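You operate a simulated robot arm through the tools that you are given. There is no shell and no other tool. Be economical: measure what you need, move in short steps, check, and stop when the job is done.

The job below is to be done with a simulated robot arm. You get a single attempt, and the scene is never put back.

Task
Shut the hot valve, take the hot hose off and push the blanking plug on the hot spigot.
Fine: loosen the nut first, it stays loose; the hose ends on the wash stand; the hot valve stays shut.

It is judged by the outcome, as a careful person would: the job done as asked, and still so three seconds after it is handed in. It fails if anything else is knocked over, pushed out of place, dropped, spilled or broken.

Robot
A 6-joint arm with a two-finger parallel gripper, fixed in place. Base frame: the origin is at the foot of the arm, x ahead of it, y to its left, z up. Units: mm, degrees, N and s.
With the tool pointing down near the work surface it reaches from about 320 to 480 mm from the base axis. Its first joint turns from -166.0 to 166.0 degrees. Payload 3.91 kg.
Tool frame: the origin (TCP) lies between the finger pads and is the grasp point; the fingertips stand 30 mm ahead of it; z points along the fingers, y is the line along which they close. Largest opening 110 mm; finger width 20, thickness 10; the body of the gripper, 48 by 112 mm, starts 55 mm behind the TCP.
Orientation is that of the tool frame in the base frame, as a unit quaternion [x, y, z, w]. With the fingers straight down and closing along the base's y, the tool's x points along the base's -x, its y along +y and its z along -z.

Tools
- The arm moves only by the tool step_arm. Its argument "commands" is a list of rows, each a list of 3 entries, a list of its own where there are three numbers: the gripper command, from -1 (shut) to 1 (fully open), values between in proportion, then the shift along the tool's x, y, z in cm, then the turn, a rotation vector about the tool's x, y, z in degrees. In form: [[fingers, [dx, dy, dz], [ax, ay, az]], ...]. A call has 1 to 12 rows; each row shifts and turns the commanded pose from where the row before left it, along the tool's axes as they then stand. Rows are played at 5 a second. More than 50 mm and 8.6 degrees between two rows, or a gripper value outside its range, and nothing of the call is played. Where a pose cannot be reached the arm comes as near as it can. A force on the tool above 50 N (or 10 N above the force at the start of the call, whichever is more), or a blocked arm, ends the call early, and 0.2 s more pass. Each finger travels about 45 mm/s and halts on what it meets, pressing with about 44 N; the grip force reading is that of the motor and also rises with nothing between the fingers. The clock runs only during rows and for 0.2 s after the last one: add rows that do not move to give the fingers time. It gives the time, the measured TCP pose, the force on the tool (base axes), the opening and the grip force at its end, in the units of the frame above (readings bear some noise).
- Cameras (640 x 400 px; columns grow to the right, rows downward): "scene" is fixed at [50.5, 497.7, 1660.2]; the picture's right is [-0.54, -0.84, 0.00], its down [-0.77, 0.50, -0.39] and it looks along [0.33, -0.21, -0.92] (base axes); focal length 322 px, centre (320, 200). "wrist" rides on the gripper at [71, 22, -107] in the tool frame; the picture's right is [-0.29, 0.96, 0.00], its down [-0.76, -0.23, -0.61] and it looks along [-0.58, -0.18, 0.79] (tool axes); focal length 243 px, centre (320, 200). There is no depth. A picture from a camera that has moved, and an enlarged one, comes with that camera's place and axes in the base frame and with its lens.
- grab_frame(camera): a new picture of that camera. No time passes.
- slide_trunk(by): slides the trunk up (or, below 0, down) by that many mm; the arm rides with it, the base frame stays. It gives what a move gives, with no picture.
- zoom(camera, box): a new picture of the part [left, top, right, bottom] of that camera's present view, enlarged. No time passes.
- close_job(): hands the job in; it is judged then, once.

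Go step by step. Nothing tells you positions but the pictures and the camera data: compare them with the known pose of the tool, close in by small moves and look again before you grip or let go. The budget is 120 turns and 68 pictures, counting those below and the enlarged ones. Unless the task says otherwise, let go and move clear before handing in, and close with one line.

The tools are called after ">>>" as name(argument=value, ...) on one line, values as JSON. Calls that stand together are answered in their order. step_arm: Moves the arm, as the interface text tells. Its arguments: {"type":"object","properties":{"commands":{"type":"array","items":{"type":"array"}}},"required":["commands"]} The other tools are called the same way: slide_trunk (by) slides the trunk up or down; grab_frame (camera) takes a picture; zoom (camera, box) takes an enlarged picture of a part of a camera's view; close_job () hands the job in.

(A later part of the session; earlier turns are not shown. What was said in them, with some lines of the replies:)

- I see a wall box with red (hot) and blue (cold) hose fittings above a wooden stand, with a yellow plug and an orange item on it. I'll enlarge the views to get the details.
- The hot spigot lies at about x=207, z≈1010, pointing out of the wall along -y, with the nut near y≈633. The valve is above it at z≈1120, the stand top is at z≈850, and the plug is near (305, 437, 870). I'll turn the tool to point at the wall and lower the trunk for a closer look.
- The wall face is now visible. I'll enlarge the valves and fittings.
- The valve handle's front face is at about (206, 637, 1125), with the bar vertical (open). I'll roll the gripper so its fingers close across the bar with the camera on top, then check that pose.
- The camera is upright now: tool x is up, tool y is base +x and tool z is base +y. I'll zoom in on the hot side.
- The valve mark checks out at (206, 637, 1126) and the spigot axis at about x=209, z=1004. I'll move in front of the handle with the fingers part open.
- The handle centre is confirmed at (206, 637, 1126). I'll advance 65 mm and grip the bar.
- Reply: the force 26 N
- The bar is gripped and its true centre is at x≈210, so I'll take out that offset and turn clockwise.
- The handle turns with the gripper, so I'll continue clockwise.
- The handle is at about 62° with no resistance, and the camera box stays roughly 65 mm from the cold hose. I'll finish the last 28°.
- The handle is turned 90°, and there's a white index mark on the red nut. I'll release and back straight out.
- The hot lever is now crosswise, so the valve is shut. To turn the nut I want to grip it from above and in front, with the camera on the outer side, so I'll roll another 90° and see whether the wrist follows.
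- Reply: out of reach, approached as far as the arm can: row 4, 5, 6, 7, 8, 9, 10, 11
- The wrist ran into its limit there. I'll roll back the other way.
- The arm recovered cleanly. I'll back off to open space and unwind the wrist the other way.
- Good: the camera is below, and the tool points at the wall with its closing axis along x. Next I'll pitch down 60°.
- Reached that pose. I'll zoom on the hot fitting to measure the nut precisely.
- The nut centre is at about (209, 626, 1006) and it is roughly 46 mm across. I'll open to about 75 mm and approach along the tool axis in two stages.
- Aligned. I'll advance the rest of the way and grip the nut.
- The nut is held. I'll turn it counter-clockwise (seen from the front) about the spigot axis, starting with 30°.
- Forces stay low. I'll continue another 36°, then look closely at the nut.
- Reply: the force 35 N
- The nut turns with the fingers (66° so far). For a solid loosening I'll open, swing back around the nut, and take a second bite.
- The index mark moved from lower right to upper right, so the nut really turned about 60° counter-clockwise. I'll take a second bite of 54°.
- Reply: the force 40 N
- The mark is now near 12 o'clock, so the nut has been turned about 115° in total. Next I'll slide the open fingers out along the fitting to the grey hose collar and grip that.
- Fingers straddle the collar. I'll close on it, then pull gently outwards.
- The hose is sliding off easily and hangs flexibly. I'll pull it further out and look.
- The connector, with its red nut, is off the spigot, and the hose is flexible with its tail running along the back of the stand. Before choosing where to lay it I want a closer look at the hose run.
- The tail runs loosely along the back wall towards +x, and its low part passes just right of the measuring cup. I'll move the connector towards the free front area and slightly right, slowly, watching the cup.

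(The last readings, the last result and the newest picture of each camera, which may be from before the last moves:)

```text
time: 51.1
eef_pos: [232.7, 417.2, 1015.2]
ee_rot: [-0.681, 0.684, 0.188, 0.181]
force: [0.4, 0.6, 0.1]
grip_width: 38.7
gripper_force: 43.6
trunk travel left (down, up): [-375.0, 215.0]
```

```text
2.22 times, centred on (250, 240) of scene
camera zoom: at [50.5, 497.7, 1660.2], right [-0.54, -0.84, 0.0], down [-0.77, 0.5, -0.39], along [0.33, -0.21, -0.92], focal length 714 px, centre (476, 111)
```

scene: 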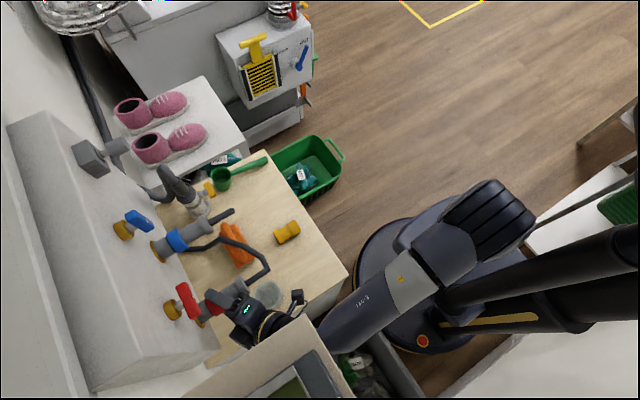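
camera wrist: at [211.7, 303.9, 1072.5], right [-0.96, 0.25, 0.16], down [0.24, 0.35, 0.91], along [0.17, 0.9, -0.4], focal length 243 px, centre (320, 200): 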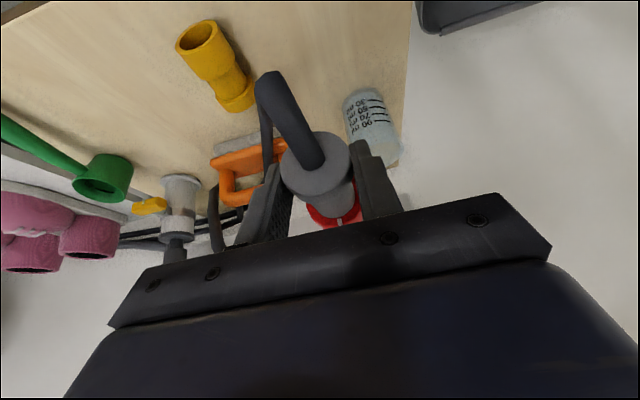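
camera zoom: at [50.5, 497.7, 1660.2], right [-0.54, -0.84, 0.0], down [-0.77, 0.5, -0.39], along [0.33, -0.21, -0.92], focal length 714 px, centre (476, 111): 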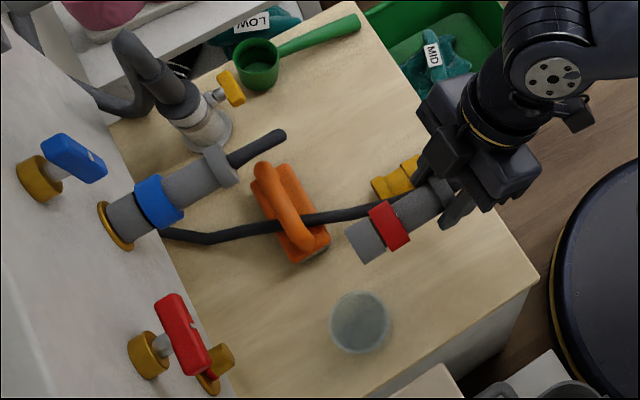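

The hose is anchored at the back right, with limited slack. I'll bring the connector back to the gap between cup and brush (x≈242, collar y≈470) and lower it partway.

>>> step_arm(commands=[[-1, [-1.53, -0.3, 0.88], [0, 0, 0]], [-1, [-1.53, -0.3, 0.88], [0, 0, 0]], [-1, [-1.53, -0.3, 0.88], [0, 0, 0]], [-1, [1, 0, 1.732], [0, 0, 0]], [-1, [1, 0, 1.732], [0, 0, 0]], [-1, [1, 0, 1.732], [0, 0, 0]], [-1, [1, 0, 1.732], [0, 0, 0]], [-1, [0.5, 0, 0.866], [0, 0, 0]], [-1, [0, 0, 0], [0, 0, 0]]])

>>> grab_frame(camera="wrist")

>>> zoom(camera="scene", box=[130, 150, 370, 330])

```text
time: 53.1
eef_pos: [241.6, 473.4, 925.2]
ee_rot: [-0.682, 0.683, 0.188, 0.18]
force: [-0.1, 0.2, 0.3]
grip_width: 38.5
gripper_force: 44.7
trunk travel left (down, up): [-375.0, 215.0]
```

```text
30 pictures are left
camera wrist: at [220.8, 357.9, 982.6], right [-0.96, 0.25, 0.16], down [0.24, 0.35, 0.91], along [0.17, 0.9, -0.4], focal length 243 px, centre (320, 200)
```

wrist: 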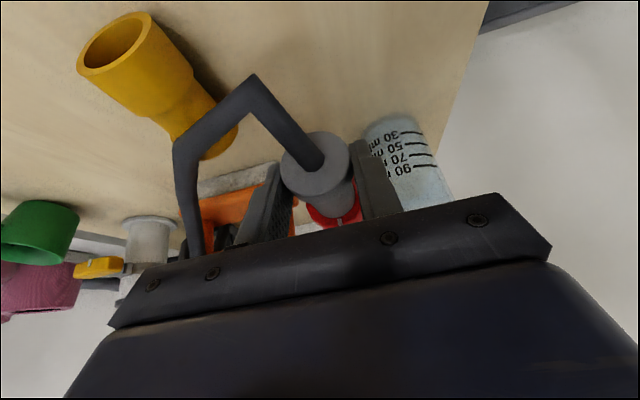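

```text
2.22 times, centred on (250, 240) of scene
camera zoom: at [50.5, 497.7, 1660.2], right [-0.54, -0.84, 0.0], down [-0.77, 0.5, -0.39], along [0.33, -0.21, -0.92], focal length 714 px, centre (476, 111)
```

zoom: 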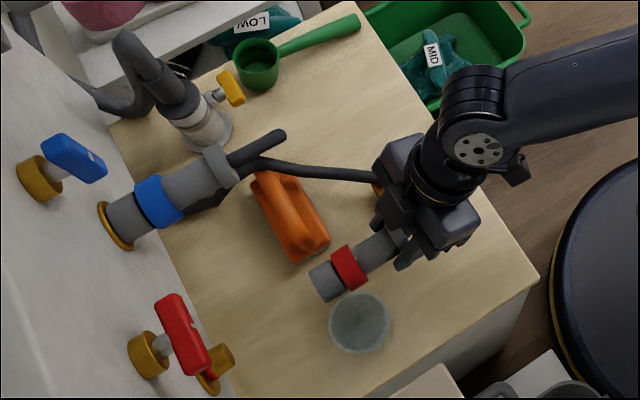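

The connector hangs between cup and brush with about 8 mm to the cup, so I'll shift right 6 mm and lower it to just above the surface.

>>> step_arm(commands=[[-1, [0, -0.6, 0], [0, 0, 0]], [-1, [0.5, 0, 0.866], [0, 0, 0]], [-1, [0.5, 0, 0.866], [0, 0, 0]], [-1, [0.5, 0, 0.866], [0, 0, 0]], [-1, [0.3, 0, 0.52], [0, 0, 0]], [-1, [0, 0, 0], [0, 0, 0]]])

>>> grab_frame(camera="wrist")

>>> zoom(camera="scene", box=[170, 190, 330, 310])

```text
time: 54.5
eef_pos: [244.8, 472.5, 889.8]
ee_rot: [-0.682, 0.683, 0.188, 0.18]
force: [0.5, -0.3, 0.2]
grip_width: 38.5
gripper_force: 43.6
trunk travel left (down, up): [-375.0, 215.0]
```

```text
28 pictures are left
camera wrist: at [225.5, 357.8, 946.5], right [-0.96, 0.25, 0.16], down [0.24, 0.35, 0.91], along [0.17, 0.9, -0.4], focal length 243 px, centre (320, 200)
```

wrist: 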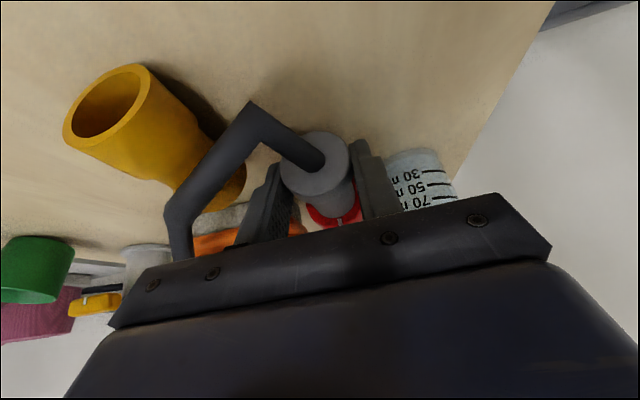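

```text
3.33 times, centred on (250, 250) of scene
camera zoom: at [50.5, 497.7, 1660.2], right [-0.54, -0.84, 0.0], down [-0.77, 0.5, -0.39], along [0.33, -0.21, -0.92], focal length 1072 px, centre (553, 33)
```

zoom: 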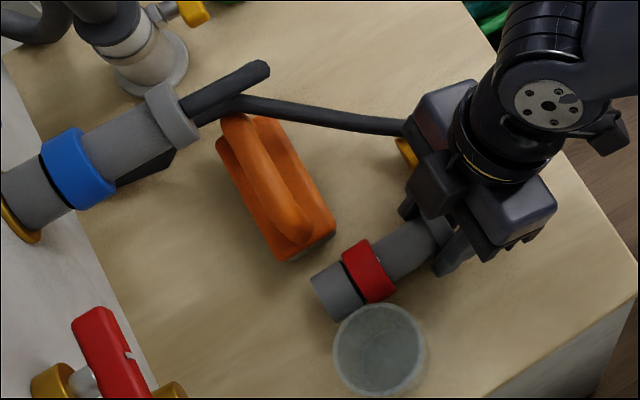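

Nearly down. I'll lower the last few millimetres until it rests, then open just a little.

>>> step_arm(commands=[[-1, [0.1, 0, 0.173], [0, 0, 0]], [-1, [0.1, 0, 0.173], [0, 0, 0]], [-1, [0, 0, 0], [0, 0, 0]]])

```text
time: 55.4
eef_pos: [247.1, 472.9, 887.8]
ee_rot: [-0.682, 0.683, 0.189, 0.182]
force: [-1.3, 1.3, 10.4]
grip_width: 38.6
gripper_force: 43.8
trunk travel left (down, up): [-375.0, 215.0]
```

It's resting (10 N contact). I'll open to about 54 mm and look.

>>> step_arm(commands=[[-0.2, [0, 0, 0], [0, 0, 0]], [-0.02, [0, 0, 0], [0, 0, 0]], [-0.02, [0, 0, 0], [0, 0, 0]], [-0.02, [0, 0, 0], [0, 0, 0]]])

>>> grab_frame(camera="wrist")

>>> zoom(camera="scene", box=[170, 190, 330, 310])

```text
time: 56.4
eef_pos: [247.9, 472.5, 885.6]
ee_rot: [-0.682, 0.683, 0.188, 0.18]
force: [0.3, -0.4, 0.2]
grip_width: 54.0
gripper_force: 0.1
trunk travel left (down, up): [-375.0, 215.0]
```

```text
26 pictures are left
camera wrist: at [226.0, 357.6, 943.1], right [-0.96, 0.25, 0.16], down [0.24, 0.35, 0.91], along [0.17, 0.9, -0.4], focal length 243 px, centre (320, 200)
```

wrist: 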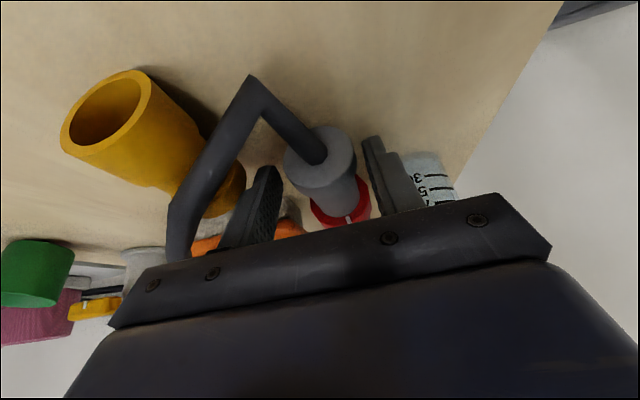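

```text
3.33 times, centred on (250, 250) of scene
camera zoom: at [50.5, 497.7, 1660.2], right [-0.54, -0.84, 0.0], down [-0.77, 0.5, -0.39], along [0.33, -0.21, -0.92], focal length 1072 px, centre (553, 33)
```

zoom: 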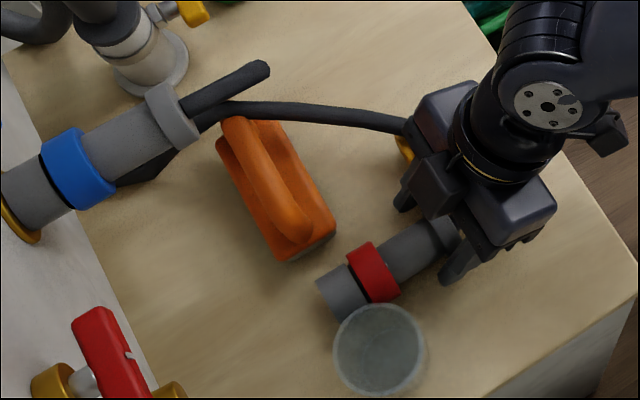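

The connector lies stable on the stand between cup and brush. I'll lift straight up off it.

>>> step_arm(commands=[[-0.02, [-0.5, 0, -0.866], [0, 0, 0]], [-0.02, [-1, 0, -1.732], [0, 0, 0]], [-0.02, [-1, 0, -1.732], [0, 0, 0]], [-0.02, [-1, 0, -1.732], [0, 0, 0]], [-0.02, [-1.5, 0, -2.6], [0, 0, 0]], [-0.02, [-1.5, 0, -2.6], [0, 0, 0]], [-0.02, [-1.5, 0, -2.6], [0, 0, 0]], [-0.02, [0, 0, 0], [0, 0, 0]]])

>>> grab_frame(camera="wrist")

>>> grab_frame(camera="scene")

```text
time: 58.1
eef_pos: [247.5, 473.5, 1046.0]
ee_rot: [-0.681, 0.684, 0.188, 0.181]
force: [-1.4, 0.1, 1.0]
grip_width: 53.9
gripper_force: 0.0
trunk travel left (down, up): [-375.0, 215.0]
```

```text
24 pictures are left
camera wrist: at [226.9, 357.9, 1103.0], right [-0.96, 0.25, 0.16], down [0.24, 0.35, 0.91], along [0.17, 0.9, -0.4], focal length 243 px, centre (320, 200)
```

wrist: 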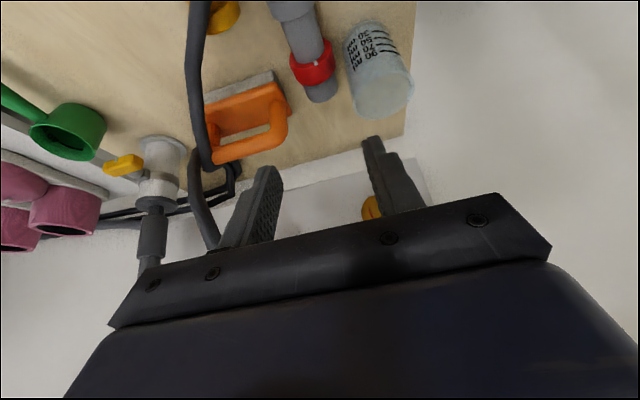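

```text
23 pictures are left
```

scene: 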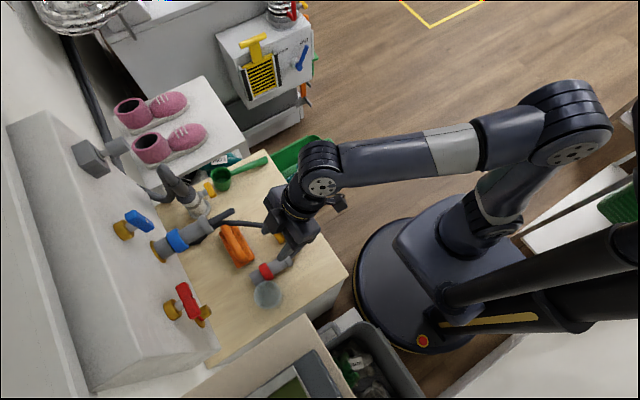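

The hose connector stays put. I'll back towards -y and bring the tool vertical to view the plug and how the hose runs past it.

>>> step_arm(commands=[[-0.02, [3, -1, -1.7], [0, 0, 0]], [-0.02, [3, -1, -1.7], [0, 0, 0]], [-0.02, [0, 0, 0], [0, 7.5, 0]], [-0.02, [0, 0, 0], [0, 7.5, 0]], [-0.02, [0, 0, 0], [0, 7.5, 0]], [-0.02, [0, 0, 0], [0, 7.5, 0]], [-0.02, [0, 0, 0], [0, 0, 0]]])

>>> grab_frame(camera="wrist")

```text
time: 59.8
eef_pos: [266.8, 402.8, 1045.6]
ee_rot: [0.707, -0.707, -0.005, 0.003]
force: [0.1, -1.0, -0.4]
grip_width: 54.1
gripper_force: 0.0
trunk travel left (down, up): [-375.0, 215.0]
```

```text
22 pictures are left
camera wrist: at [247.2, 332.5, 1152.1], right [-0.96, 0.29, 0.01], down [0.24, 0.76, 0.61], along [0.17, 0.58, -0.79], focal length 243 px, centre (320, 200)
```

wrist: 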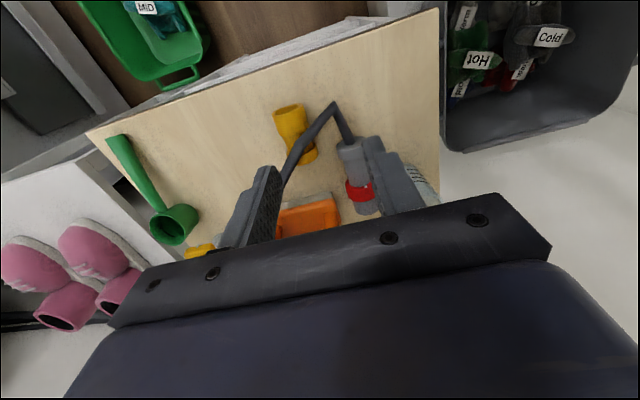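

>>> zoom(camera="wrist", box=[240, 70, 440, 220])

```text
2.67 times, centred on (340, 145) of wrist
camera zoom: at [247.2, 332.5, 1152.1], right [-0.96, 0.29, 0.01], down [0.24, 0.76, 0.61], along [0.17, 0.58, -0.79], focal length 647 px, centre (267, 347)
```

zoom: 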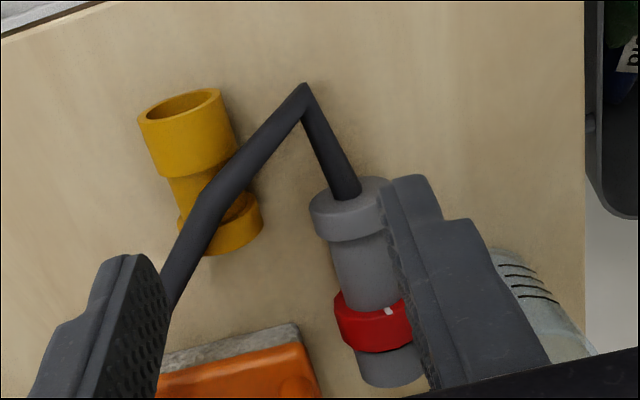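

The hose crosses low over the plug's waist and closed end, and the plug's socket faces -y. I'll grip the plug's socket end (tool tilted so the fingers stay clear of the hose), slide it out from under the hose, and turn it round elsewhere.

>>> step_arm(commands=[[-0.06, [0, 0, 0], [0, -7.5, 0]], [-0.06, [0, 0, 0], [0, -7.5, 0]], [-0.06, [0, 0, 0], [0, -7.5, 0]], [-0.06, [0, 0, 0], [0, -7.5, 0]], [-0.06, [2.9, -1.25, 1.1], [0, 0, 0]], [-0.06, [2.9, -1.25, 1.1], [0, 0, 0]], [-0.06, [2.9, -1.25, 1.1], [0, 0, 0]], [-0.06, [0, 0, 0], [0, 0, 0]]])

>>> grab_frame(camera="wrist")

```text
time: 61.5
eef_pos: [305.2, 345.7, 970.7]
ee_rot: [-0.682, 0.683, 0.187, 0.181]
force: [-0.3, 0.2, -0.4]
grip_width: 51.6
gripper_force: 0.1
trunk travel left (down, up): [-375.0, 215.0]
```

```text
20 pictures are left
camera wrist: at [283.9, 230.8, 1027.9], right [-0.96, 0.25, 0.16], down [0.24, 0.35, 0.91], along [0.17, 0.9, -0.39], focal length 243 px, centre (320, 200)
```

wrist: 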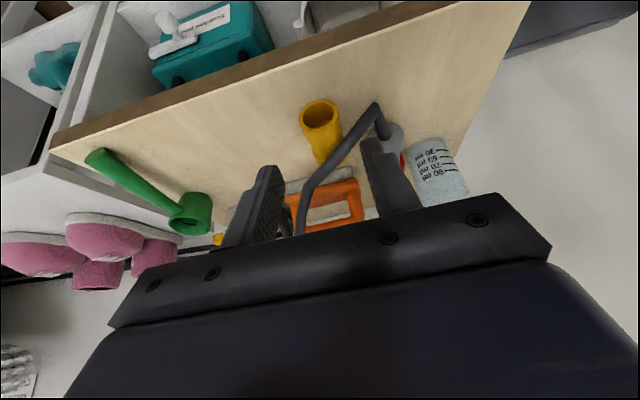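

The plug face is at (303, 400, 870), as estimated. I'll advance along the tool axis and close on its socket end.

>>> step_arm(commands=[[-0.06, [0, 0, 3], [0, 0, 0]], [-0.06, [0, 0, 3], [0, 0, 0]], [-0.06, [0, 0, 2], [0, 0, 0]], [-0.06, [0, 0, 1.3], [0, 0, 0]], [-0.06, [0, 0, 0], [0, 0, 0]]])

>>> grab_frame(camera="wrist")

```text
time: 62.8
eef_pos: [303.0, 391.3, 891.2]
ee_rot: [-0.681, 0.684, 0.187, 0.181]
force: [0.5, 0.1, -0.1]
grip_width: 51.8
gripper_force: 0.1
trunk travel left (down, up): [-375.0, 215.0]
```

```text
19 pictures are left
camera wrist: at [282.7, 276.7, 948.0], right [-0.96, 0.25, 0.16], down [0.24, 0.35, 0.91], along [0.17, 0.9, -0.4], focal length 243 px, centre (320, 200)
```

wrist: 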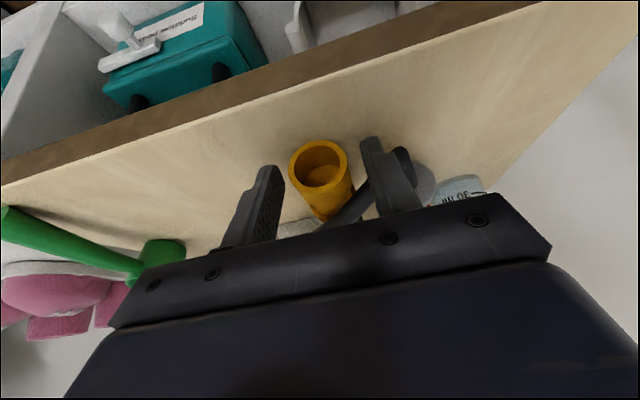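

The plug sits between the fingers. I'll close, then draw it out along -y and +x.

>>> step_arm(commands=[[-1, [0, 0, 0], [0, 0, 0]], [-1, [0, 0, 0], [0, 0, 0]], [-1, [0, 0, 0], [0, 0, 0]], [-1, [0, 0, 0], [0, 0, 0]]])

>>> step_arm(commands=[[-1, [0.766, 0, -0.616], [0, 0, 0]], [-1, [0.816, 0, -0.529], [0, 0, 0]], [-1, [0.866, 0, -0.5], [0, 0, 0]], [-1, [0.433, -1, -0.25], [0, 0, 0]], [-1, [0, -1.5, 0], [0, 0, 0]], [-1, [0, -1.5, 0], [0, 0, 0]], [-1, [0, -1.5, 0], [0, 0, 0]], [-1, [0, 0, 0], [0, 0, 0]]])

>>> grab_frame(camera="wrist")

>>> zoom(camera="scene", box=[130, 150, 370, 330])

```text
time: 63.8
eef_pos: [303.4, 390.9, 891.4]
ee_rot: [-0.681, 0.684, 0.188, 0.181]
force: [0.0, 0.3, 0.4]
grip_width: 38.4
gripper_force: 43.6
trunk travel left (down, up): [-375.0, 215.0]
```

```text
time: 65.5
eef_pos: [358.9, 355.6, 892.7]
ee_rot: [-0.681, 0.684, 0.188, 0.181]
force: [-0.1, -0.6, -2.1]
grip_width: 38.4
gripper_force: 43.7
trunk travel left (down, up): [-375.0, 215.0]
```

```text
18 pictures are left
camera wrist: at [338.7, 241.5, 949.9], right [-0.96, 0.25, 0.16], down [0.24, 0.35, 0.91], along [0.17, 0.9, -0.4], focal length 243 px, centre (320, 200)
```

wrist: 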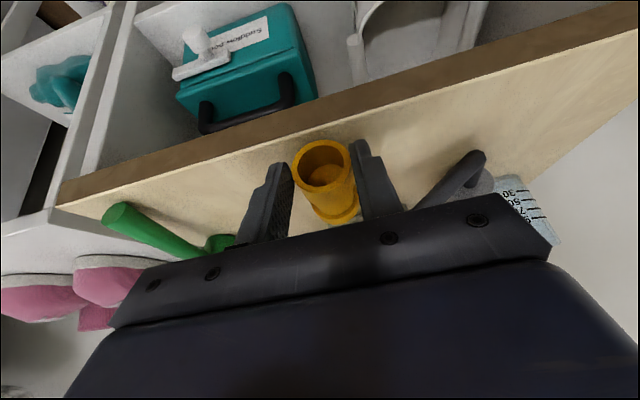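

```text
2.22 times, centred on (250, 240) of scene
camera zoom: at [50.5, 497.7, 1660.2], right [-0.54, -0.84, 0.0], down [-0.77, 0.5, -0.39], along [0.33, -0.21, -0.92], focal length 714 px, centre (476, 111)
```

zoom: 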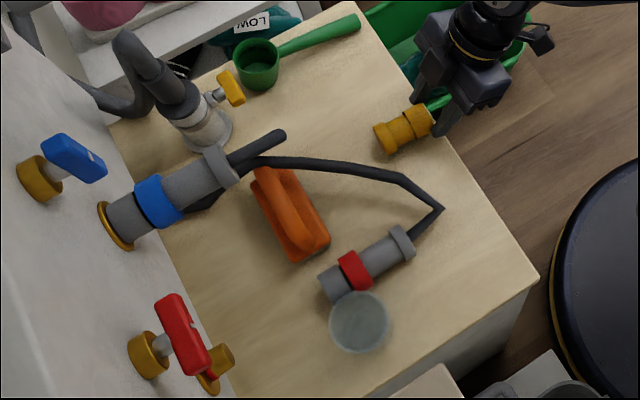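

The plug slid out cleanly and the hose hasn't moved. I'll lift it and yaw it 180° so the socket faces the wall.

>>> step_arm(commands=[[-1, [-1, 0, -1.732], [0, 0, 0]], [-1, [-1, 0, -1.732], [0, 0, 0]], [-1, [-1, 0, -1.732], [0, 0, 0]], [-1, [-1, 0, -1.732], [0, 0, 0]], [-1, [-1, 0, -1.732], [0, 0, 0]], [-1, [0, 0, 0], [4.28, 0, 7.42]], [-1, [0, 0, 0], [4.28, 0, 7.42]], [-1, [0, 0, 0], [4.28, 0, 7.42]], [-1, [0, 0, 0], [4.28, 0, 7.42]], [-1, [0, 0, 0], [4.28, 0, 7.42]], [-1, [0, 0, 0], [4.28, 0, 7.42]], [-1, [0, 0, 0], [4.28, 0, 7.42]]])

>>> step_arm(commands=[[-1, [0, 0, 0], [4.28, 0, 7.42]], [-1, [0, 0, 0], [4.28, 0, 7.42]], [-1, [0, 0, 0], [4.28, 0, 7.42]], [-1, [0, 0, 0], [4.28, 0, 7.42]], [-1, [0, 0, 0], [4.28, 0, 7.42]], [-1, [0, 0, 0], [4.28, 0, 7.42]], [-1, [0, 0, 0], [4.28, 0, 7.42]]])

```text
time: 68.2
eef_pos: [359.5, 356.0, 993.5]
ee_rot: [-0.249, 0.934, 0.07, 0.246]
force: [-0.2, -0.2, -1.1]
grip_width: 38.4
gripper_force: 44.4
trunk travel left (down, up): [-375.0, 215.0]
```

```text
time: 69.8
eef_pos: [359.0, 355.7, 993.3]
ee_rot: [0.251, 0.934, -0.067, 0.244]
force: [-0.7, 0.6, -1.1]
grip_width: 38.6
gripper_force: 44.1
trunk travel left (down, up): [-375.0, 215.0]
```

>>> step_arm(commands=[[-1, [0, 0, 0], [4.28, 0, 7.42]], [-1, [0, 0, 0], [4.28, 0, 7.42]], [-1, [0, 0, 0], [4.28, 0, 7.42]], [-1, [0, 0, 0], [4.28, 0, 7.42]], [-1, [0, 0, 0], [4.28, 0, 7.42]], [-1, [0, 0, 0], [4.28, 0, 7.42]], [-1, [0, 0, 0], [4.28, 0, 7.42]], [-1, [1.4, 1.78, -0.8], [0, 0, 0]], [-1, [1.4, 1.78, -0.8], [0, 0, 0]], [-1, [1.4, 1.78, -0.8], [0, 0, 0]], [-1, [1.4, 1.78, -0.8], [0, 0, 0]], [-1, [0, 0, 0], [0, 0, 0]]])

>>> grab_frame(camera="scene")

```text
time: 72.3
eef_pos: [420.0, 398.1, 971.8]
ee_rot: [0.682, 0.686, -0.182, 0.177]
force: [-0.1, -0.4, -0.1]
grip_width: 38.3
gripper_force: 44.3
out of reach, approached as far as the arm can: row 10, 11
trunk travel left (down, up): [-375.0, 215.0]
```

```text
16 pictures are left
```

scene: 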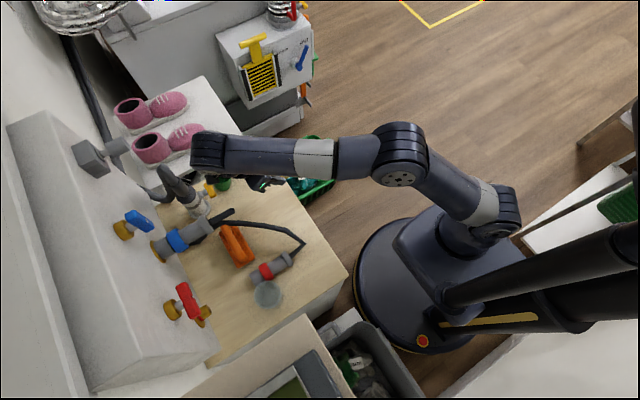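

The arm can't reach far enough to lay the plug down this way round. Instead I'll set it down as it lay, further right, and regrip its closed end with the hand turned, so the turn happens while carrying. Rotating back first.

>>> step_arm(commands=[[-1, [-1.6, -1.75, 0.0], [0, 0, 0]], [-1, [-1.6, -1.75, 0.0], [0, 0, 0]], [-1, [0, 0, 0], [-4.28, 0, -7.42]], [-1, [0, 0, 0], [-4.28, 0, -7.42]], [-1, [0, 0, 0], [-4.28, 0, -7.42]], [-1, [0, 0, 0], [-4.28, 0, -7.42]], [-1, [0, 0, 0], [-4.28, 0, -7.42]], [-1, [0, 0, 0], [-4.28, 0, -7.42]], [-1, [0, 0, 0], [-4.28, 0, -7.42]], [-1, [0, 0, 0], [-4.28, 0, -7.42]], [-1, [0, 0, 0], [-4.28, 0, -7.42]], [-1, [0, 0, 0], [-4.28, 0, -7.42]]])

>>> step_arm(commands=[[-1, [0, 0, 0], [-4.28, 0, -7.42]], [-1, [0, 0, 0], [-4.28, 0, -7.42]], [-1, [0, 0, 0], [-4.28, 0, -7.42]], [-1, [0, 0, 0], [-4.28, 0, -7.42]], [-1, [0, 0, 0], [-4.28, 0, -7.42]], [-1, [0, 0, 0], [-4.28, 0, -7.42]], [-1, [0, 0, 0], [-4.28, 0, -7.42]], [-1, [0, 0, 0], [-4.28, 0, -7.42]], [-1, [0, 0, 0], [-4.28, 0, -7.42]], [-1, [0, 0, 0], [-4.28, 0, -7.42]], [-1, [0, 0, 0], [-4.28, 0, -7.42]], [-1, [0, 0, 0], [0, 0, 0]]])

```text
time: 75.0
eef_pos: [387.2, 371.6, 988.5]
ee_rot: [0.035, 0.967, -0.008, 0.253]
force: [0.4, -0.4, -1.4]
grip_width: 38.3
gripper_force: 43.9
trunk travel left (down, up): [-375.0, 215.0]
```

```text
time: 77.5
eef_pos: [386.3, 371.6, 987.6]
ee_rot: [-0.681, 0.684, 0.187, 0.181]
force: [-0.1, 0.0, -0.8]
grip_width: 38.5
gripper_force: 44.6
trunk travel left (down, up): [-375.0, 215.0]
```

Back in the original orientation. I'll lower the plug onto the stand at x≈386.

>>> step_arm(commands=[[-1, [0.866, 0, -0.5], [0, 0, 0]], [-1, [1, 0, 1.732], [0, 0, 0]], [-1, [1, 0, 1.732], [0, 0, 0]], [-1, [1, 0, 1.732], [0, 0, 0]], [-1, [1, 0, 1.732], [0, 0, 0]], [-1, [0.5, 0, 0.866], [0, 0, 0]], [-1, [0.2, 0, 0.346], [0, 0, 0]], [-1, [0.1, 0, 0.173], [0, 0, 0]], [-1, [0, 0, 0], [0, 0, 0]]])

>>> grab_frame(camera="wrist")

```text
time: 79.5
eef_pos: [385.9, 360.9, 891.6]
ee_rot: [-0.681, 0.684, 0.188, 0.182]
force: [2.5, -1.2, 4.3]
grip_width: 38.3
gripper_force: 43.9
trunk travel left (down, up): [-375.0, 215.0]
```

```text
15 pictures are left
camera wrist: at [364.8, 246.9, 949.2], right [-0.96, 0.25, 0.15], down [0.24, 0.35, 0.91], along [0.17, 0.9, -0.39], focal length 243 px, centre (320, 200)
```

wrist: 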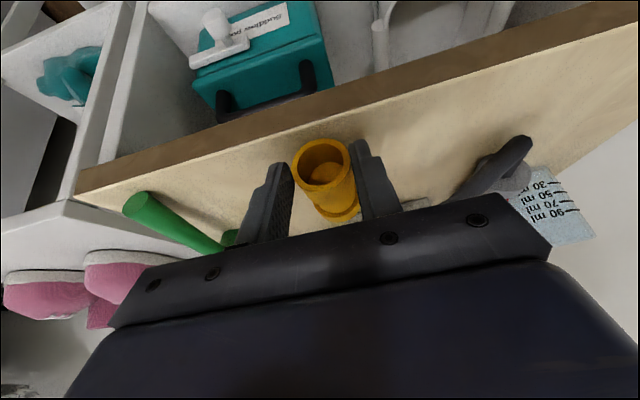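

The plug is down. I'll release, back off along the tool axis, and start turning the hand.

>>> step_arm(commands=[[0, [0, 0, 0], [0, 0, 0]], [0, [0, 0, 0], [0, 0, 0]], [0, [0, 0, 0], [0, 0, 0]], [0, [0, 0, -3], [0, 0, 0]], [0, [0, 0, -4], [0, 0, 0]], [0, [0, 0, -4], [0, 0, 0]], [0, [-1, 0, -1.732], [4.28, 0, 7.42]], [0, [0, 0, 0], [4.28, 0, 7.42]], [0, [0, 0, 0], [4.28, 0, 7.42]], [0, [0, 0, 0], [4.28, 0, 7.42]], [0, [0, 0, 0], [4.28, 0, 7.42]], [0, [0, 0, 0], [4.28, 0, 7.42]]])

>>> step_arm(commands=[[0, [0, 0, 0], [4.28, 0, 7.42]], [0, [0, 0, 0], [4.28, 0, 7.42]], [0, [0, 0, 0], [4.28, 0, 7.42]], [0, [0, 0, 0], [4.28, 0, 7.42]], [0, [0, 0, 0], [4.28, 0, 7.42]], [0, [0, 0, 0], [4.28, 0, 7.42]], [0, [0, 0, 0], [4.28, 0, 7.42]], [0, [0, 0, 0], [4.28, 0, 7.42]], [0, [0, 0, 0], [4.28, 0, 7.42]], [0, [0, 0, 0], [4.28, 0, 7.42]], [0, [0, 0, 0], [4.28, 0, 7.42]], [0, [0, 0, 0], [4.28, 0, 7.42]]])

>>> step_arm(commands=[[0, [0, 0, 0], [4.28, 0, 7.42]], [0, [0, 0, 0], [4.28, 0, 7.42]], [0, [0, 0, 0], [4.28, 0, 7.42]], [0, [0, 0, 0], [0, 7.5, 0]], [0, [0, 0, 0], [0, 7.5, 0]], [0, [0, 0, 0], [0, 0, 0]]])

>>> grab_frame(camera="wrist")

```text
time: 82.2
eef_pos: [384.5, 305.3, 1006.0]
ee_rot: [-0.317, 0.913, 0.088, 0.241]
force: [0.4, 0.0, 0.2]
grip_width: 55.2
gripper_force: 0.1
trunk travel left (down, up): [-375.0, 215.0]
```

```text
time: 84.8
eef_pos: [385.8, 306.0, 1006.8]
ee_rot: [0.514, 0.819, -0.138, 0.214]
force: [-0.1, -0.3, -0.1]
grip_width: 54.9
gripper_force: 0.0
trunk travel left (down, up): [-375.0, 215.0]
```

```text
time: 86.2
eef_pos: [386.0, 307.1, 1007.0]
ee_rot: [0.701, 0.702, -0.094, 0.087]
force: [0.6, 0.0, 0.9]
grip_width: 54.9
gripper_force: 0.0
trunk travel left (down, up): [-375.0, 215.0]
```

```text
14 pictures are left
camera wrist: at [408.1, 403.0, 1092.3], right [0.96, -0.28, 0.06], down [-0.22, -0.58, 0.78], along [-0.18, -0.76, -0.62], focal length 243 px, centre (320, 200)
```

wrist: 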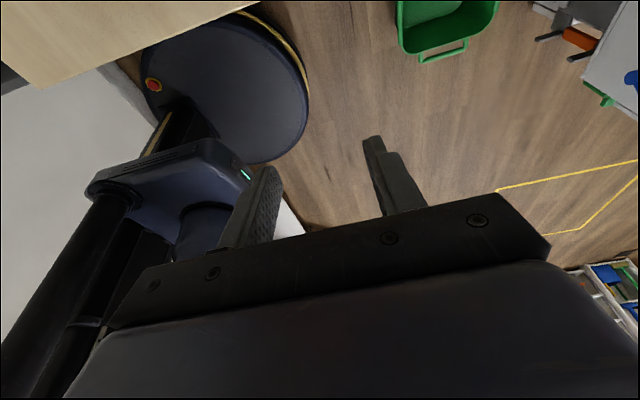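

>>> zoom(camera="scene", box=[160, 150, 360, 320])

```text
2.35 times, centred on (260, 235) of scene
camera zoom: at [50.5, 497.7, 1660.2], right [-0.54, -0.84, 0.0], down [-0.77, 0.5, -0.39], along [0.33, -0.21, -0.92], focal length 757 px, centre (461, 118)
```

zoom: 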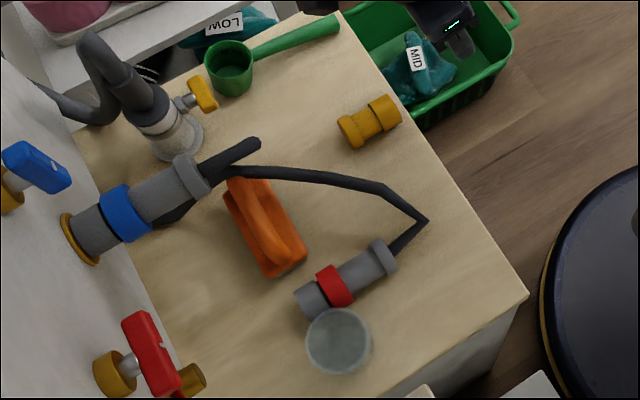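

The plug's closed-end ring is at about (387, 432, 869). I'll move above it with the hand leaning slightly towards the wall.

>>> step_arm(commands=[[0, [3.93, 0.03, 0.06], [0, 0, 0]], [0, [3.93, 0.03, 0.06], [0, 0, 0]], [0, [3.93, 0.03, 0.06], [0, 0, 0]], [0, [3.93, 0.03, 0.06], [0, 0, 0]], [0, [0, 0, 0], [0, 0, 0]]])

>>> grab_frame(camera="wrist")

```text
time: 87.3
eef_pos: [386.8, 459.0, 965.9]
ee_rot: [0.7, 0.702, -0.094, 0.087]
force: [0.5, 0.2, 0.0]
grip_width: 54.9
gripper_force: 0.1
trunk travel left (down, up): [-375.0, 215.0]
```

```text
12 pictures are left
camera wrist: at [409.6, 555.8, 1050.7], right [0.96, -0.28, 0.06], down [-0.22, -0.58, 0.78], along [-0.18, -0.77, -0.62], focal length 243 px, centre (320, 200)
```

wrist: 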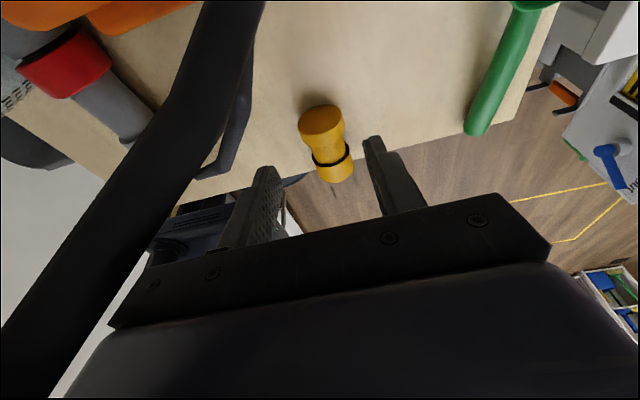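

The cold hose hangs close behind the hand, so a lean towards the wall is too tight. I'll go vertical for this grip and descend onto the plug's closed end.

>>> step_arm(commands=[[0, [-2.5, 0, 0], [0, 7.5, 0]], [0, [0, 0, 0], [0, 7.5, 0]], [0, [0, 0, 3], [0, 0, 0]], [0, [0, 0, 2], [0, 0, 0]], [0, [0, 0, 0], [0, 0, 0]]])

>>> grab_frame(camera="wrist")

```text
time: 88.5
eef_pos: [384.3, 433.8, 920.8]
ee_rot: [0.706, 0.708, -0.002, -0.006]
force: [1.1, 0.2, 0.2]
grip_width: 54.9
gripper_force: 0.1
trunk travel left (down, up): [-375.0, 215.0]
```

```text
11 pictures are left
camera wrist: at [407.8, 505.6, 1028.6], right [0.96, -0.29, -0.01], down [-0.22, -0.76, 0.61], along [-0.18, -0.58, -0.79], focal length 243 px, centre (320, 200)
```

wrist: 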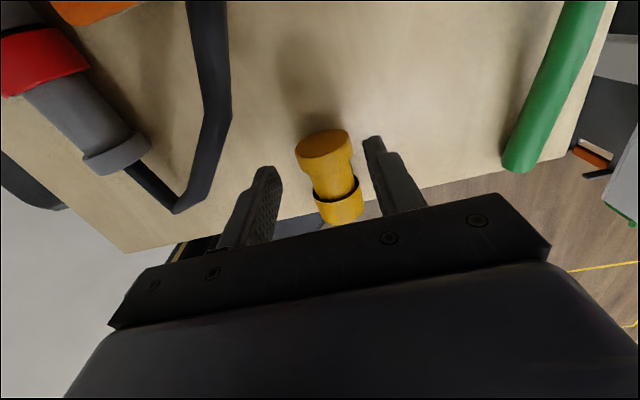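

Closed end is at (389, 435). I'll fine-adjust, descend, and grip.

>>> step_arm(commands=[[0, [-0.6, 0.4, 0], [0, 0, 0]], [0, [0, 0, 2], [0, 0, 0]], [0, [0, 0, 1.3], [0, 0, 0]], [-1, [0, 0, 0], [0, 0, 0]], [-1, [0, 0, 0], [0, 0, 0]], [-1, [0, 0, 0], [0, 0, 0]], [-1, [0, 0, 0], [0, 0, 0]]])

```text
time: 90.2
eef_pos: [389.3, 427.4, 887.6]
ee_rot: [0.706, 0.708, -0.003, -0.004]
force: [-0.4, -1.3, -0.3]
grip_width: 38.6
gripper_force: 43.9
trunk travel left (down, up): [-375.0, 215.0]
```

Gripped. I'll lift, back away from the hoses, and turn the plug 180°.

>>> step_arm(commands=[[-1, [0, 0, -3], [0, 0, 0]], [-1, [-2, 0, -4], [0, 0, 0]], [-1, [-3, 0, -3], [0, 0, 0]], [-1, [0, 0, 0], [0, 0, -8.57]], [-1, [0, 0, 0], [0, 0, -8.57]], [-1, [0, 0, 0], [0, 0, -8.57]], [-1, [0, 0, 0], [0, 0, -8.57]], [-1, [0, 0, 0], [0, 0, -8.57]], [-1, [0, 0, 0], [0, 0, -8.57]], [-1, [0, 0, 0], [0, 0, -8.57]], [-1, [0, 0, 0], [0, 0, -8.57]], [-1, [0, 0, 0], [0, 0, -8.57]]])

>>> step_arm(commands=[[-1, [0, 0, 0], [0, 0, -8.57]], [-1, [0, 0, 0], [0, 0, -8.57]], [-1, [0, 0, 0], [0, 0, -8.57]], [-1, [0, 0, 0], [0, 0, -8.57]], [-1, [0, 0, 0], [0, 0, -8.57]], [-1, [0, 0, 0], [0, 0, -8.57]], [-1, [0, 0, 0], [0, 0, -8.57]], [-1, [0, 0, 0], [0, 0, -8.57]], [-1, [0, 0, 0], [0, 0, -8.57]], [-1, [0, 0, 0], [0, 0, -8.57]], [-1, [0, 0, 0], [0, 0, -8.57]], [-1, [0, 0, 0], [0, 0, -8.57]]])

```text
time: 92.8
eef_pos: [390.5, 377.2, 988.5]
ee_rot: [0.11, 0.994, 0.0, -0.005]
force: [-0.5, 0.0, -1.2]
grip_width: 38.7
gripper_force: 43.9
trunk travel left (down, up): [-375.0, 215.0]
```

```text
time: 95.3
eef_pos: [390.5, 378.2, 987.2]
ee_rot: [0.708, -0.706, -0.005, 0.004]
force: [0.1, -0.3, -0.6]
grip_width: 38.7
gripper_force: 43.6
trunk travel left (down, up): [-375.0, 215.0]
```

The plug now faces the wall side. I'll set it down, tilt the open hand back 30°, and regrip it ready for insertion.

>>> step_arm(commands=[[-1, [-0.8, 0, 3], [0, 0, 0]], [-1, [0, 0, 3], [0, 0, 0]], [-1, [0, 0, 2], [0, 0, 0]], [-1, [0, 0, 1.4], [0, 0, 0]], [-1, [0, 0, 0.4], [0, 0, 0]], [-1, [0, 0, 0.2], [0, 0, 0]], [-1, [0, 0, 0], [0, 0, 0]]])

```text
time: 97.0
eef_pos: [390.2, 385.0, 888.0]
ee_rot: [0.708, -0.706, -0.005, 0.001]
force: [1.5, 0.3, 1.4]
grip_width: 38.5
gripper_force: 43.9
trunk travel left (down, up): [-375.0, 215.0]
```

>>> step_arm(commands=[[-0.1, [0, 0, 0], [0, 0, 0]], [0, [0, 0, 0], [0, 0, 0]], [0, [0, 0, 0], [0, 0, 0]], [0, [0, 0, 0], [0, -7.5, 0]], [0, [0, 0, 0], [0, -7.5, 0]], [0, [0, 0, 0], [0, -7.5, 0]], [0, [0, 0, 0], [0, -7.5, 0]], [0, [0.866, 0, -0.5], [0, 0, 0]], [0, [0, 0, 0], [0, 0, 0]]])

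>>> grab_frame(camera="wrist")

```text
time: 99.0
eef_pos: [389.8, 374.9, 888.6]
ee_rot: [-0.682, 0.683, 0.188, 0.182]
force: [-0.1, 0.3, -0.2]
grip_width: 55.1
gripper_force: 0.0
trunk travel left (down, up): [-375.0, 215.0]
```

```text
10 pictures are left
camera wrist: at [369.6, 260.4, 944.4], right [-0.96, 0.25, 0.16], down [0.24, 0.35, 0.91], along [0.17, 0.9, -0.39], focal length 243 px, centre (320, 200)
```

wrist: 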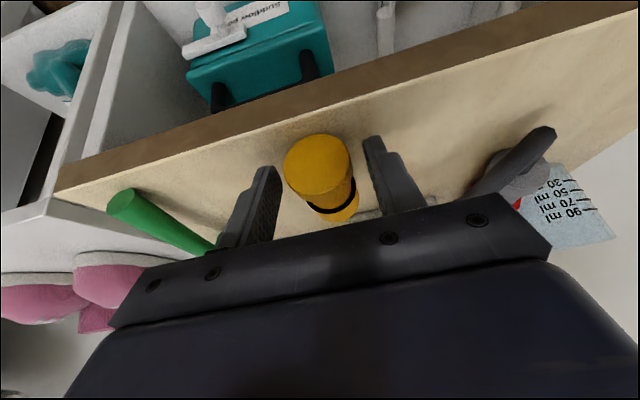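

Aligned on the plug's closed end. I'll grip, lift, and carry it over to x≈210, keeping clear of the cold hose.

>>> step_arm(commands=[[-1, [0, 0, 0], [0, 0, 0]], [-1, [0, 0, 0], [0, 0, 0]], [-1, [0, 0, 0], [0, 0, 0]], [-1, [-1, 0, -1.732], [0, 0, 0]], [-1, [-1.5, 0, -2.6], [0, 0, 0]], [-1, [-1.5, 0, -2.6], [0, 0, 0]], [-1, [-1.5, 0, -2.6], [0, 0, 0]], [-1, [-1.25, 0, -2.165], [0, 0, 0]], [-1, [0, 0, 0], [0, 0, 0]]])

>>> step_arm(commands=[[-1, [0, 3.6, 0], [0, 0, 0]], [-1, [0, 3.6, 0], [0, 0, 0]], [-1, [0, 3.6, 0], [0, 0, 0]], [-1, [0, 3.6, 0], [0, 0, 0]], [-1, [0, 3.6, 0], [0, 0, 0]], [-1, [-3.03, 0, 1.75], [0, 0, 0]], [-1, [-3.03, 0, 1.75], [0, 0, 0]], [-1, [-3.03, 0, 1.75], [0, 0, 0]], [-1, [-3.03, 0, 1.75], [0, 0, 0]], [-1, [0, 0, 0], [0, 0, 0]]])

>>> grab_frame(camera="wrist")

```text
time: 101.0
eef_pos: [391.5, 374.2, 1022.2]
ee_rot: [-0.682, 0.683, 0.188, 0.18]
force: [0.5, 0.7, -0.8]
grip_width: 38.8
gripper_force: 44.2
trunk travel left (down, up): [-375.0, 215.0]
```

```text
time: 103.2
eef_pos: [210.2, 513.7, 1023.9]
ee_rot: [-0.682, 0.683, 0.188, 0.18]
force: [0.4, 0.1, -0.4]
grip_width: 38.4
gripper_force: 43.7
trunk travel left (down, up): [-375.0, 215.0]
```

```text
9 pictures are left
camera wrist: at [189.2, 399.2, 1081.7], right [-0.96, 0.25, 0.16], down [0.24, 0.35, 0.91], along [0.17, 0.9, -0.39], focal length 243 px, centre (320, 200)
```

wrist: 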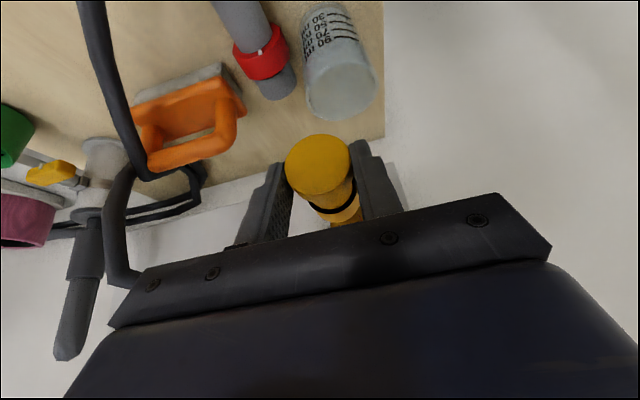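

>>> zoom(camera="wrist", box=[260, 110, 420, 240])

>>> zoom(camera="scene", box=[150, 240, 310, 340])

```text
3.08 times, centred on (340, 175) of wrist
camera zoom: at [189.2, 399.2, 1081.7], right [-0.96, 0.25, 0.16], down [0.24, 0.35, 0.91], along [0.17, 0.9, -0.39], focal length 746 px, centre (258, 277)
```

zoom: 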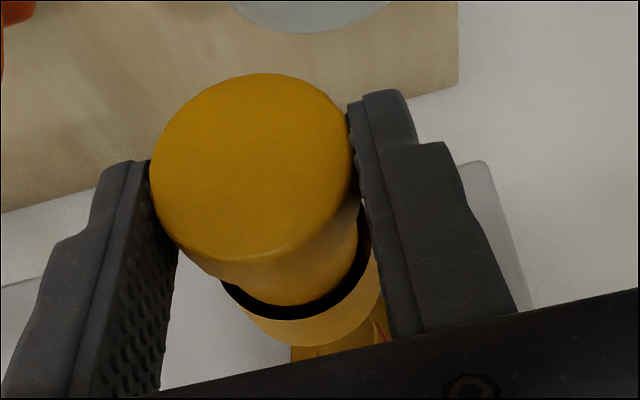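

```text
4.00 times, centred on (230, 290) of scene
camera zoom: at [50.5, 497.7, 1660.2], right [-0.54, -0.84, 0.0], down [-0.77, 0.5, -0.39], along [0.33, -0.21, -0.92], focal length 1286 px, centre (680, -160)
```

zoom: 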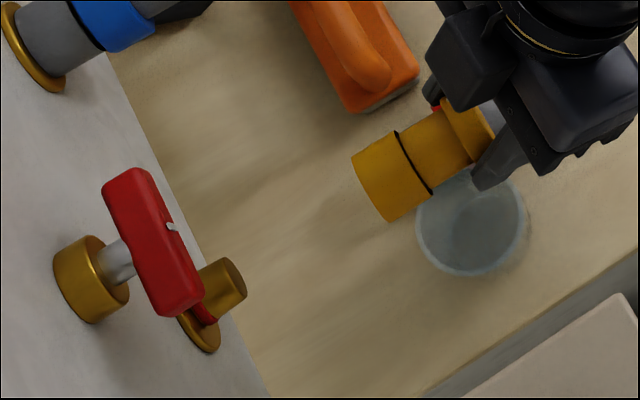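

The plug faces the spigot (tip at about y≈654), but the plug hides it. I'll raise the hand 110 mm to see the spigot and measure its axis.

>>> step_arm(commands=[[-1, [-1.5, 0, -2.6], [0, 0, 0]], [-1, [-1.5, 0, -2.6], [0, 0, 0]], [-1, [-1.5, 0, -2.6], [0, 0, 0]], [-1, [-1, 0, -1.732], [0, 0, 0]], [-1, [0, 0, 0], [0, 0, 0]]])

>>> zoom(camera="wrist", box=[260, 60, 420, 190])

```text
time: 104.3
eef_pos: [213.1, 514.5, 1134.9]
ee_rot: [-0.681, 0.684, 0.188, 0.182]
force: [0.3, -0.3, -0.6]
grip_width: 38.7
gripper_force: 44.1
trunk travel left (down, up): [-375.0, 215.0]
```

```text
3.08 times, centred on (340, 125) of wrist
camera zoom: at [192.2, 399.6, 1191.3], right [-0.96, 0.25, 0.16], down [0.24, 0.35, 0.91], along [0.17, 0.9, -0.39], focal length 746 px, centre (258, 431)
```

zoom: 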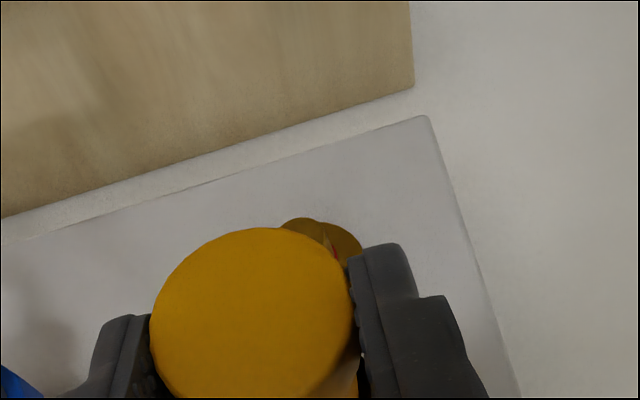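

That agrees with earlier estimates: spigot axis at x≈210, z≈1002.7, tip at y≈654. I'll return down and advance until the plug is just short of the tip.

>>> step_arm(commands=[[-1, [1.5, 0.07, 2.6], [0, 0, 0]], [-1, [1.5, 0, 2.6], [0, 0, 0]], [-1, [1.5, 0, 2.6], [0, 0, 0]], [-1, [1.15, 0, 1.99], [0, 0, 0]], [-1, [-2.6, 0, 1.5], [0, 0, 0]], [-1, [-2.6, 0, 1.5], [0, 0, 0]], [-1, [0, 0, 0], [0, 0, 0]], [-1, [0, 0, 0], [0, 0, 0]]])

>>> zoom(camera="scene", box=[150, 240, 310, 340])

```text
time: 106.2
eef_pos: [209.6, 575.0, 1023.3]
ee_rot: [-0.682, 0.683, 0.189, 0.18]
force: [0.4, 0.7, -0.9]
grip_width: 38.6
gripper_force: 44.4
trunk travel left (down, up): [-375.0, 215.0]
```

```text
4.00 times, centred on (230, 290) of scene
camera zoom: at [50.5, 497.7, 1660.2], right [-0.54, -0.84, 0.0], down [-0.77, 0.5, -0.39], along [0.33, -0.21, -0.92], focal length 1286 px, centre (680, -160)
```

zoom: 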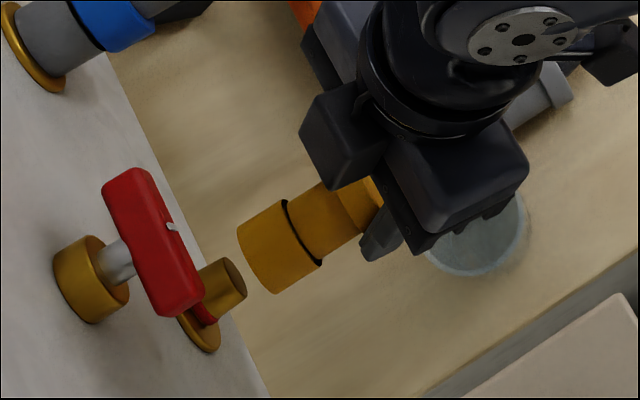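

In the picture the plug axis lines up with the spigot tip. I'll advance slowly in small steps and watch the force.

>>> step_arm(commands=[[-1, [-0.433, 0, 0.25], [0, 0, 0]], [-1, [-0.433, 0, 0.25], [0, 0, 0]], [-1, [-0.346, 0, 0.2], [0, 0, 0]], [-1, [-0.346, 0, 0.2], [0, 0, 0]], [-1, [0, 0, 0], [0, 0, 0]]])

```text
time: 107.3
eef_pos: [209.0, 589.7, 1022.3]
ee_rot: [-0.682, 0.683, 0.188, 0.18]
force: [-1.5, -25.7, -1.2]
grip_width: 38.8
gripper_force: 44.1
trunk travel left (down, up): [-375.0, 215.0]
```

The plug has touched the tip (26 N). I'll take an enlarged look before pushing further.

>>> zoom(camera="scene", box=[180, 280, 260, 330])

```text
8.00 times, centred on (220, 305) of scene
camera zoom: at [50.5, 497.7, 1660.2], right [-0.54, -0.84, 0.0], down [-0.77, 0.5, -0.39], along [0.33, -0.21, -0.92], focal length 2572 px, centre (1120, -640)
```

zoom: 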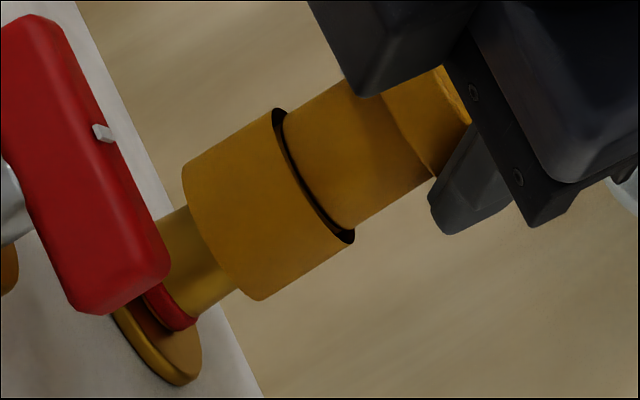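

The spigot sits about 2 mm towards -x/-z relative to the plug centre. I'll back off slightly, shift, and advance again.

>>> step_arm(commands=[[-1, [0.52, 0, -0.3], [0, 0, 0]], [-1, [0.1, 0.15, 0.173], [0, 0, 0]], [-1, [-0.433, 0, 0.25], [0, 0, 0]], [-1, [-0.346, 0, 0.2], [0, 0, 0]], [-1, [-0.346, 0, 0.2], [0, 0, 0]], [-1, [0, 0, 0], [0, 0, 0]]])

```text
time: 108.8
eef_pos: [209.5, 603.2, 1021.6]
ee_rot: [-0.682, 0.682, 0.19, 0.184]
force: [2.7, 9.5, -2.1]
grip_width: 38.5
gripper_force: 44.1
trunk travel left (down, up): [-375.0, 215.0]
```

The plug has slid onto the spigot. I'll keep pushing in small steps until it seats.

>>> step_arm(commands=[[-1, [-0.346, 0, 0.2], [0, 0, 0]], [-1, [-0.26, 0, 0.15], [0, 0, 0]], [-1, [-0.26, 0, 0.15], [0, 0, 0]], [-1, [-0.26, 0, 0.15], [0, 0, 0]], [-1, [0, 0, 0], [0, 0, 0]]])

>>> zoom(camera="scene", box=[180, 280, 260, 330])

```text
time: 110.0
eef_pos: [208.0, 612.5, 1022.4]
ee_rot: [-0.681, 0.684, 0.189, 0.181]
force: [4.8, -9.7, 4.7]
grip_width: 38.5
gripper_force: 43.9
trunk travel left (down, up): [-375.0, 215.0]
```

```text
8.00 times, centred on (220, 305) of scene
camera zoom: at [50.5, 497.7, 1660.2], right [-0.54, -0.84, 0.0], down [-0.77, 0.5, -0.39], along [0.33, -0.21, -0.92], focal length 2572 px, centre (1120, -640)
```

zoom: 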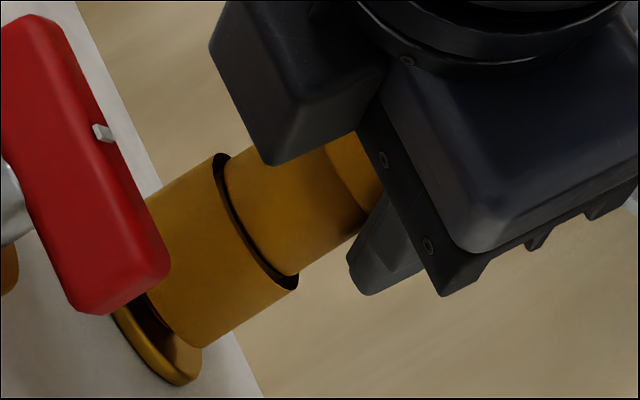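

It's nearly at the flange. One more gentle push will seat it firmly.

>>> step_arm(commands=[[-1, [-0.173, 0, 0.1], [0, 0, 0]], [-1, [-0.173, 0, 0.1], [0, 0, 0]], [-1, [-0.173, 0, 0.1], [0, 0, 0]], [-1, [0, 0, 0], [0, 0, 0]]])

```text
time: 111.0
eef_pos: [209.7, 616.2, 1021.4]
ee_rot: [-0.682, 0.683, 0.188, 0.181]
force: [4.6, -20.1, 1.6]
grip_width: 38.5
gripper_force: 44.3
trunk travel left (down, up): [-375.0, 215.0]
```

>>> step_arm(commands=[[-1, [-0.173, 0, 0.1], [0, 0, 0]], [-1, [-0.173, 0, 0.1], [0, 0, 0]], [-1, [0, 0, 0], [0, 0, 0]]])

```text
time: 111.8
eef_pos: [209.8, 618.8, 1020.3]
ee_rot: [-0.683, 0.683, 0.187, 0.178]
force: [4.2, -37.0, -3.0]
grip_width: 38.5
gripper_force: 43.7
trunk travel left (down, up): [-375.0, 215.0]
```

Firm resistance (37 N): the plug is seated. I'll release and retreat along the tool axis.

>>> step_arm(commands=[[0, [0, 0, 0], [0, 0, 0]], [0, [0, 0, 0], [0, 0, 0]], [0, [0, 0, 0], [0, 0, 0]], [0, [0, 0, -3], [0, 0, 0]], [0, [0, 0, -4], [0, 0, 0]], [0, [0, 0, -4], [0, 0, 0]], [0, [3.5, 0, -2], [0, 0, 0]], [0, [4, 0, -2.3], [0, 0, 0]], [0, [4, 0, -2.3], [0, 0, 0]], [0, [4, 0, -2.3], [0, 0, 0]], [0, [0, 0, 0], [0, 0, 0]]])

>>> zoom(camera="scene", box=[110, 170, 350, 340])

```text
time: 114.2
eef_pos: [209.7, 388.7, 1115.4]
ee_rot: [-0.682, 0.683, 0.188, 0.181]
force: [-0.2, 0.2, 0.5]
grip_width: 55.1
gripper_force: 0.0
trunk travel left (down, up): [-375.0, 215.0]
```

```text
2.35 times, centred on (230, 255) of scene
camera zoom: at [50.5, 497.7, 1660.2], right [-0.54, -0.84, 0.0], down [-0.77, 0.5, -0.39], along [0.33, -0.21, -0.92], focal length 757 px, centre (532, 71)
```

zoom: 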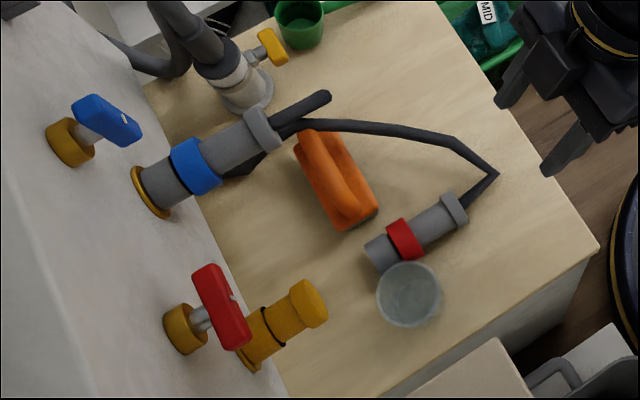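

The picture shows the red lever crosswise (shut), the plug seated on the hot spigot, and the hose with its loosened nut lying on the stand. Nothing else has been disturbed, so I'm handing in.

>>> close_job()

```text
The job is handed in.
```

The hot valve is shut, the nut was loosened before the hot hose came off, the hose is lying on the wash stand, and the blanking plug is pushed firmly onto the hot spigot.
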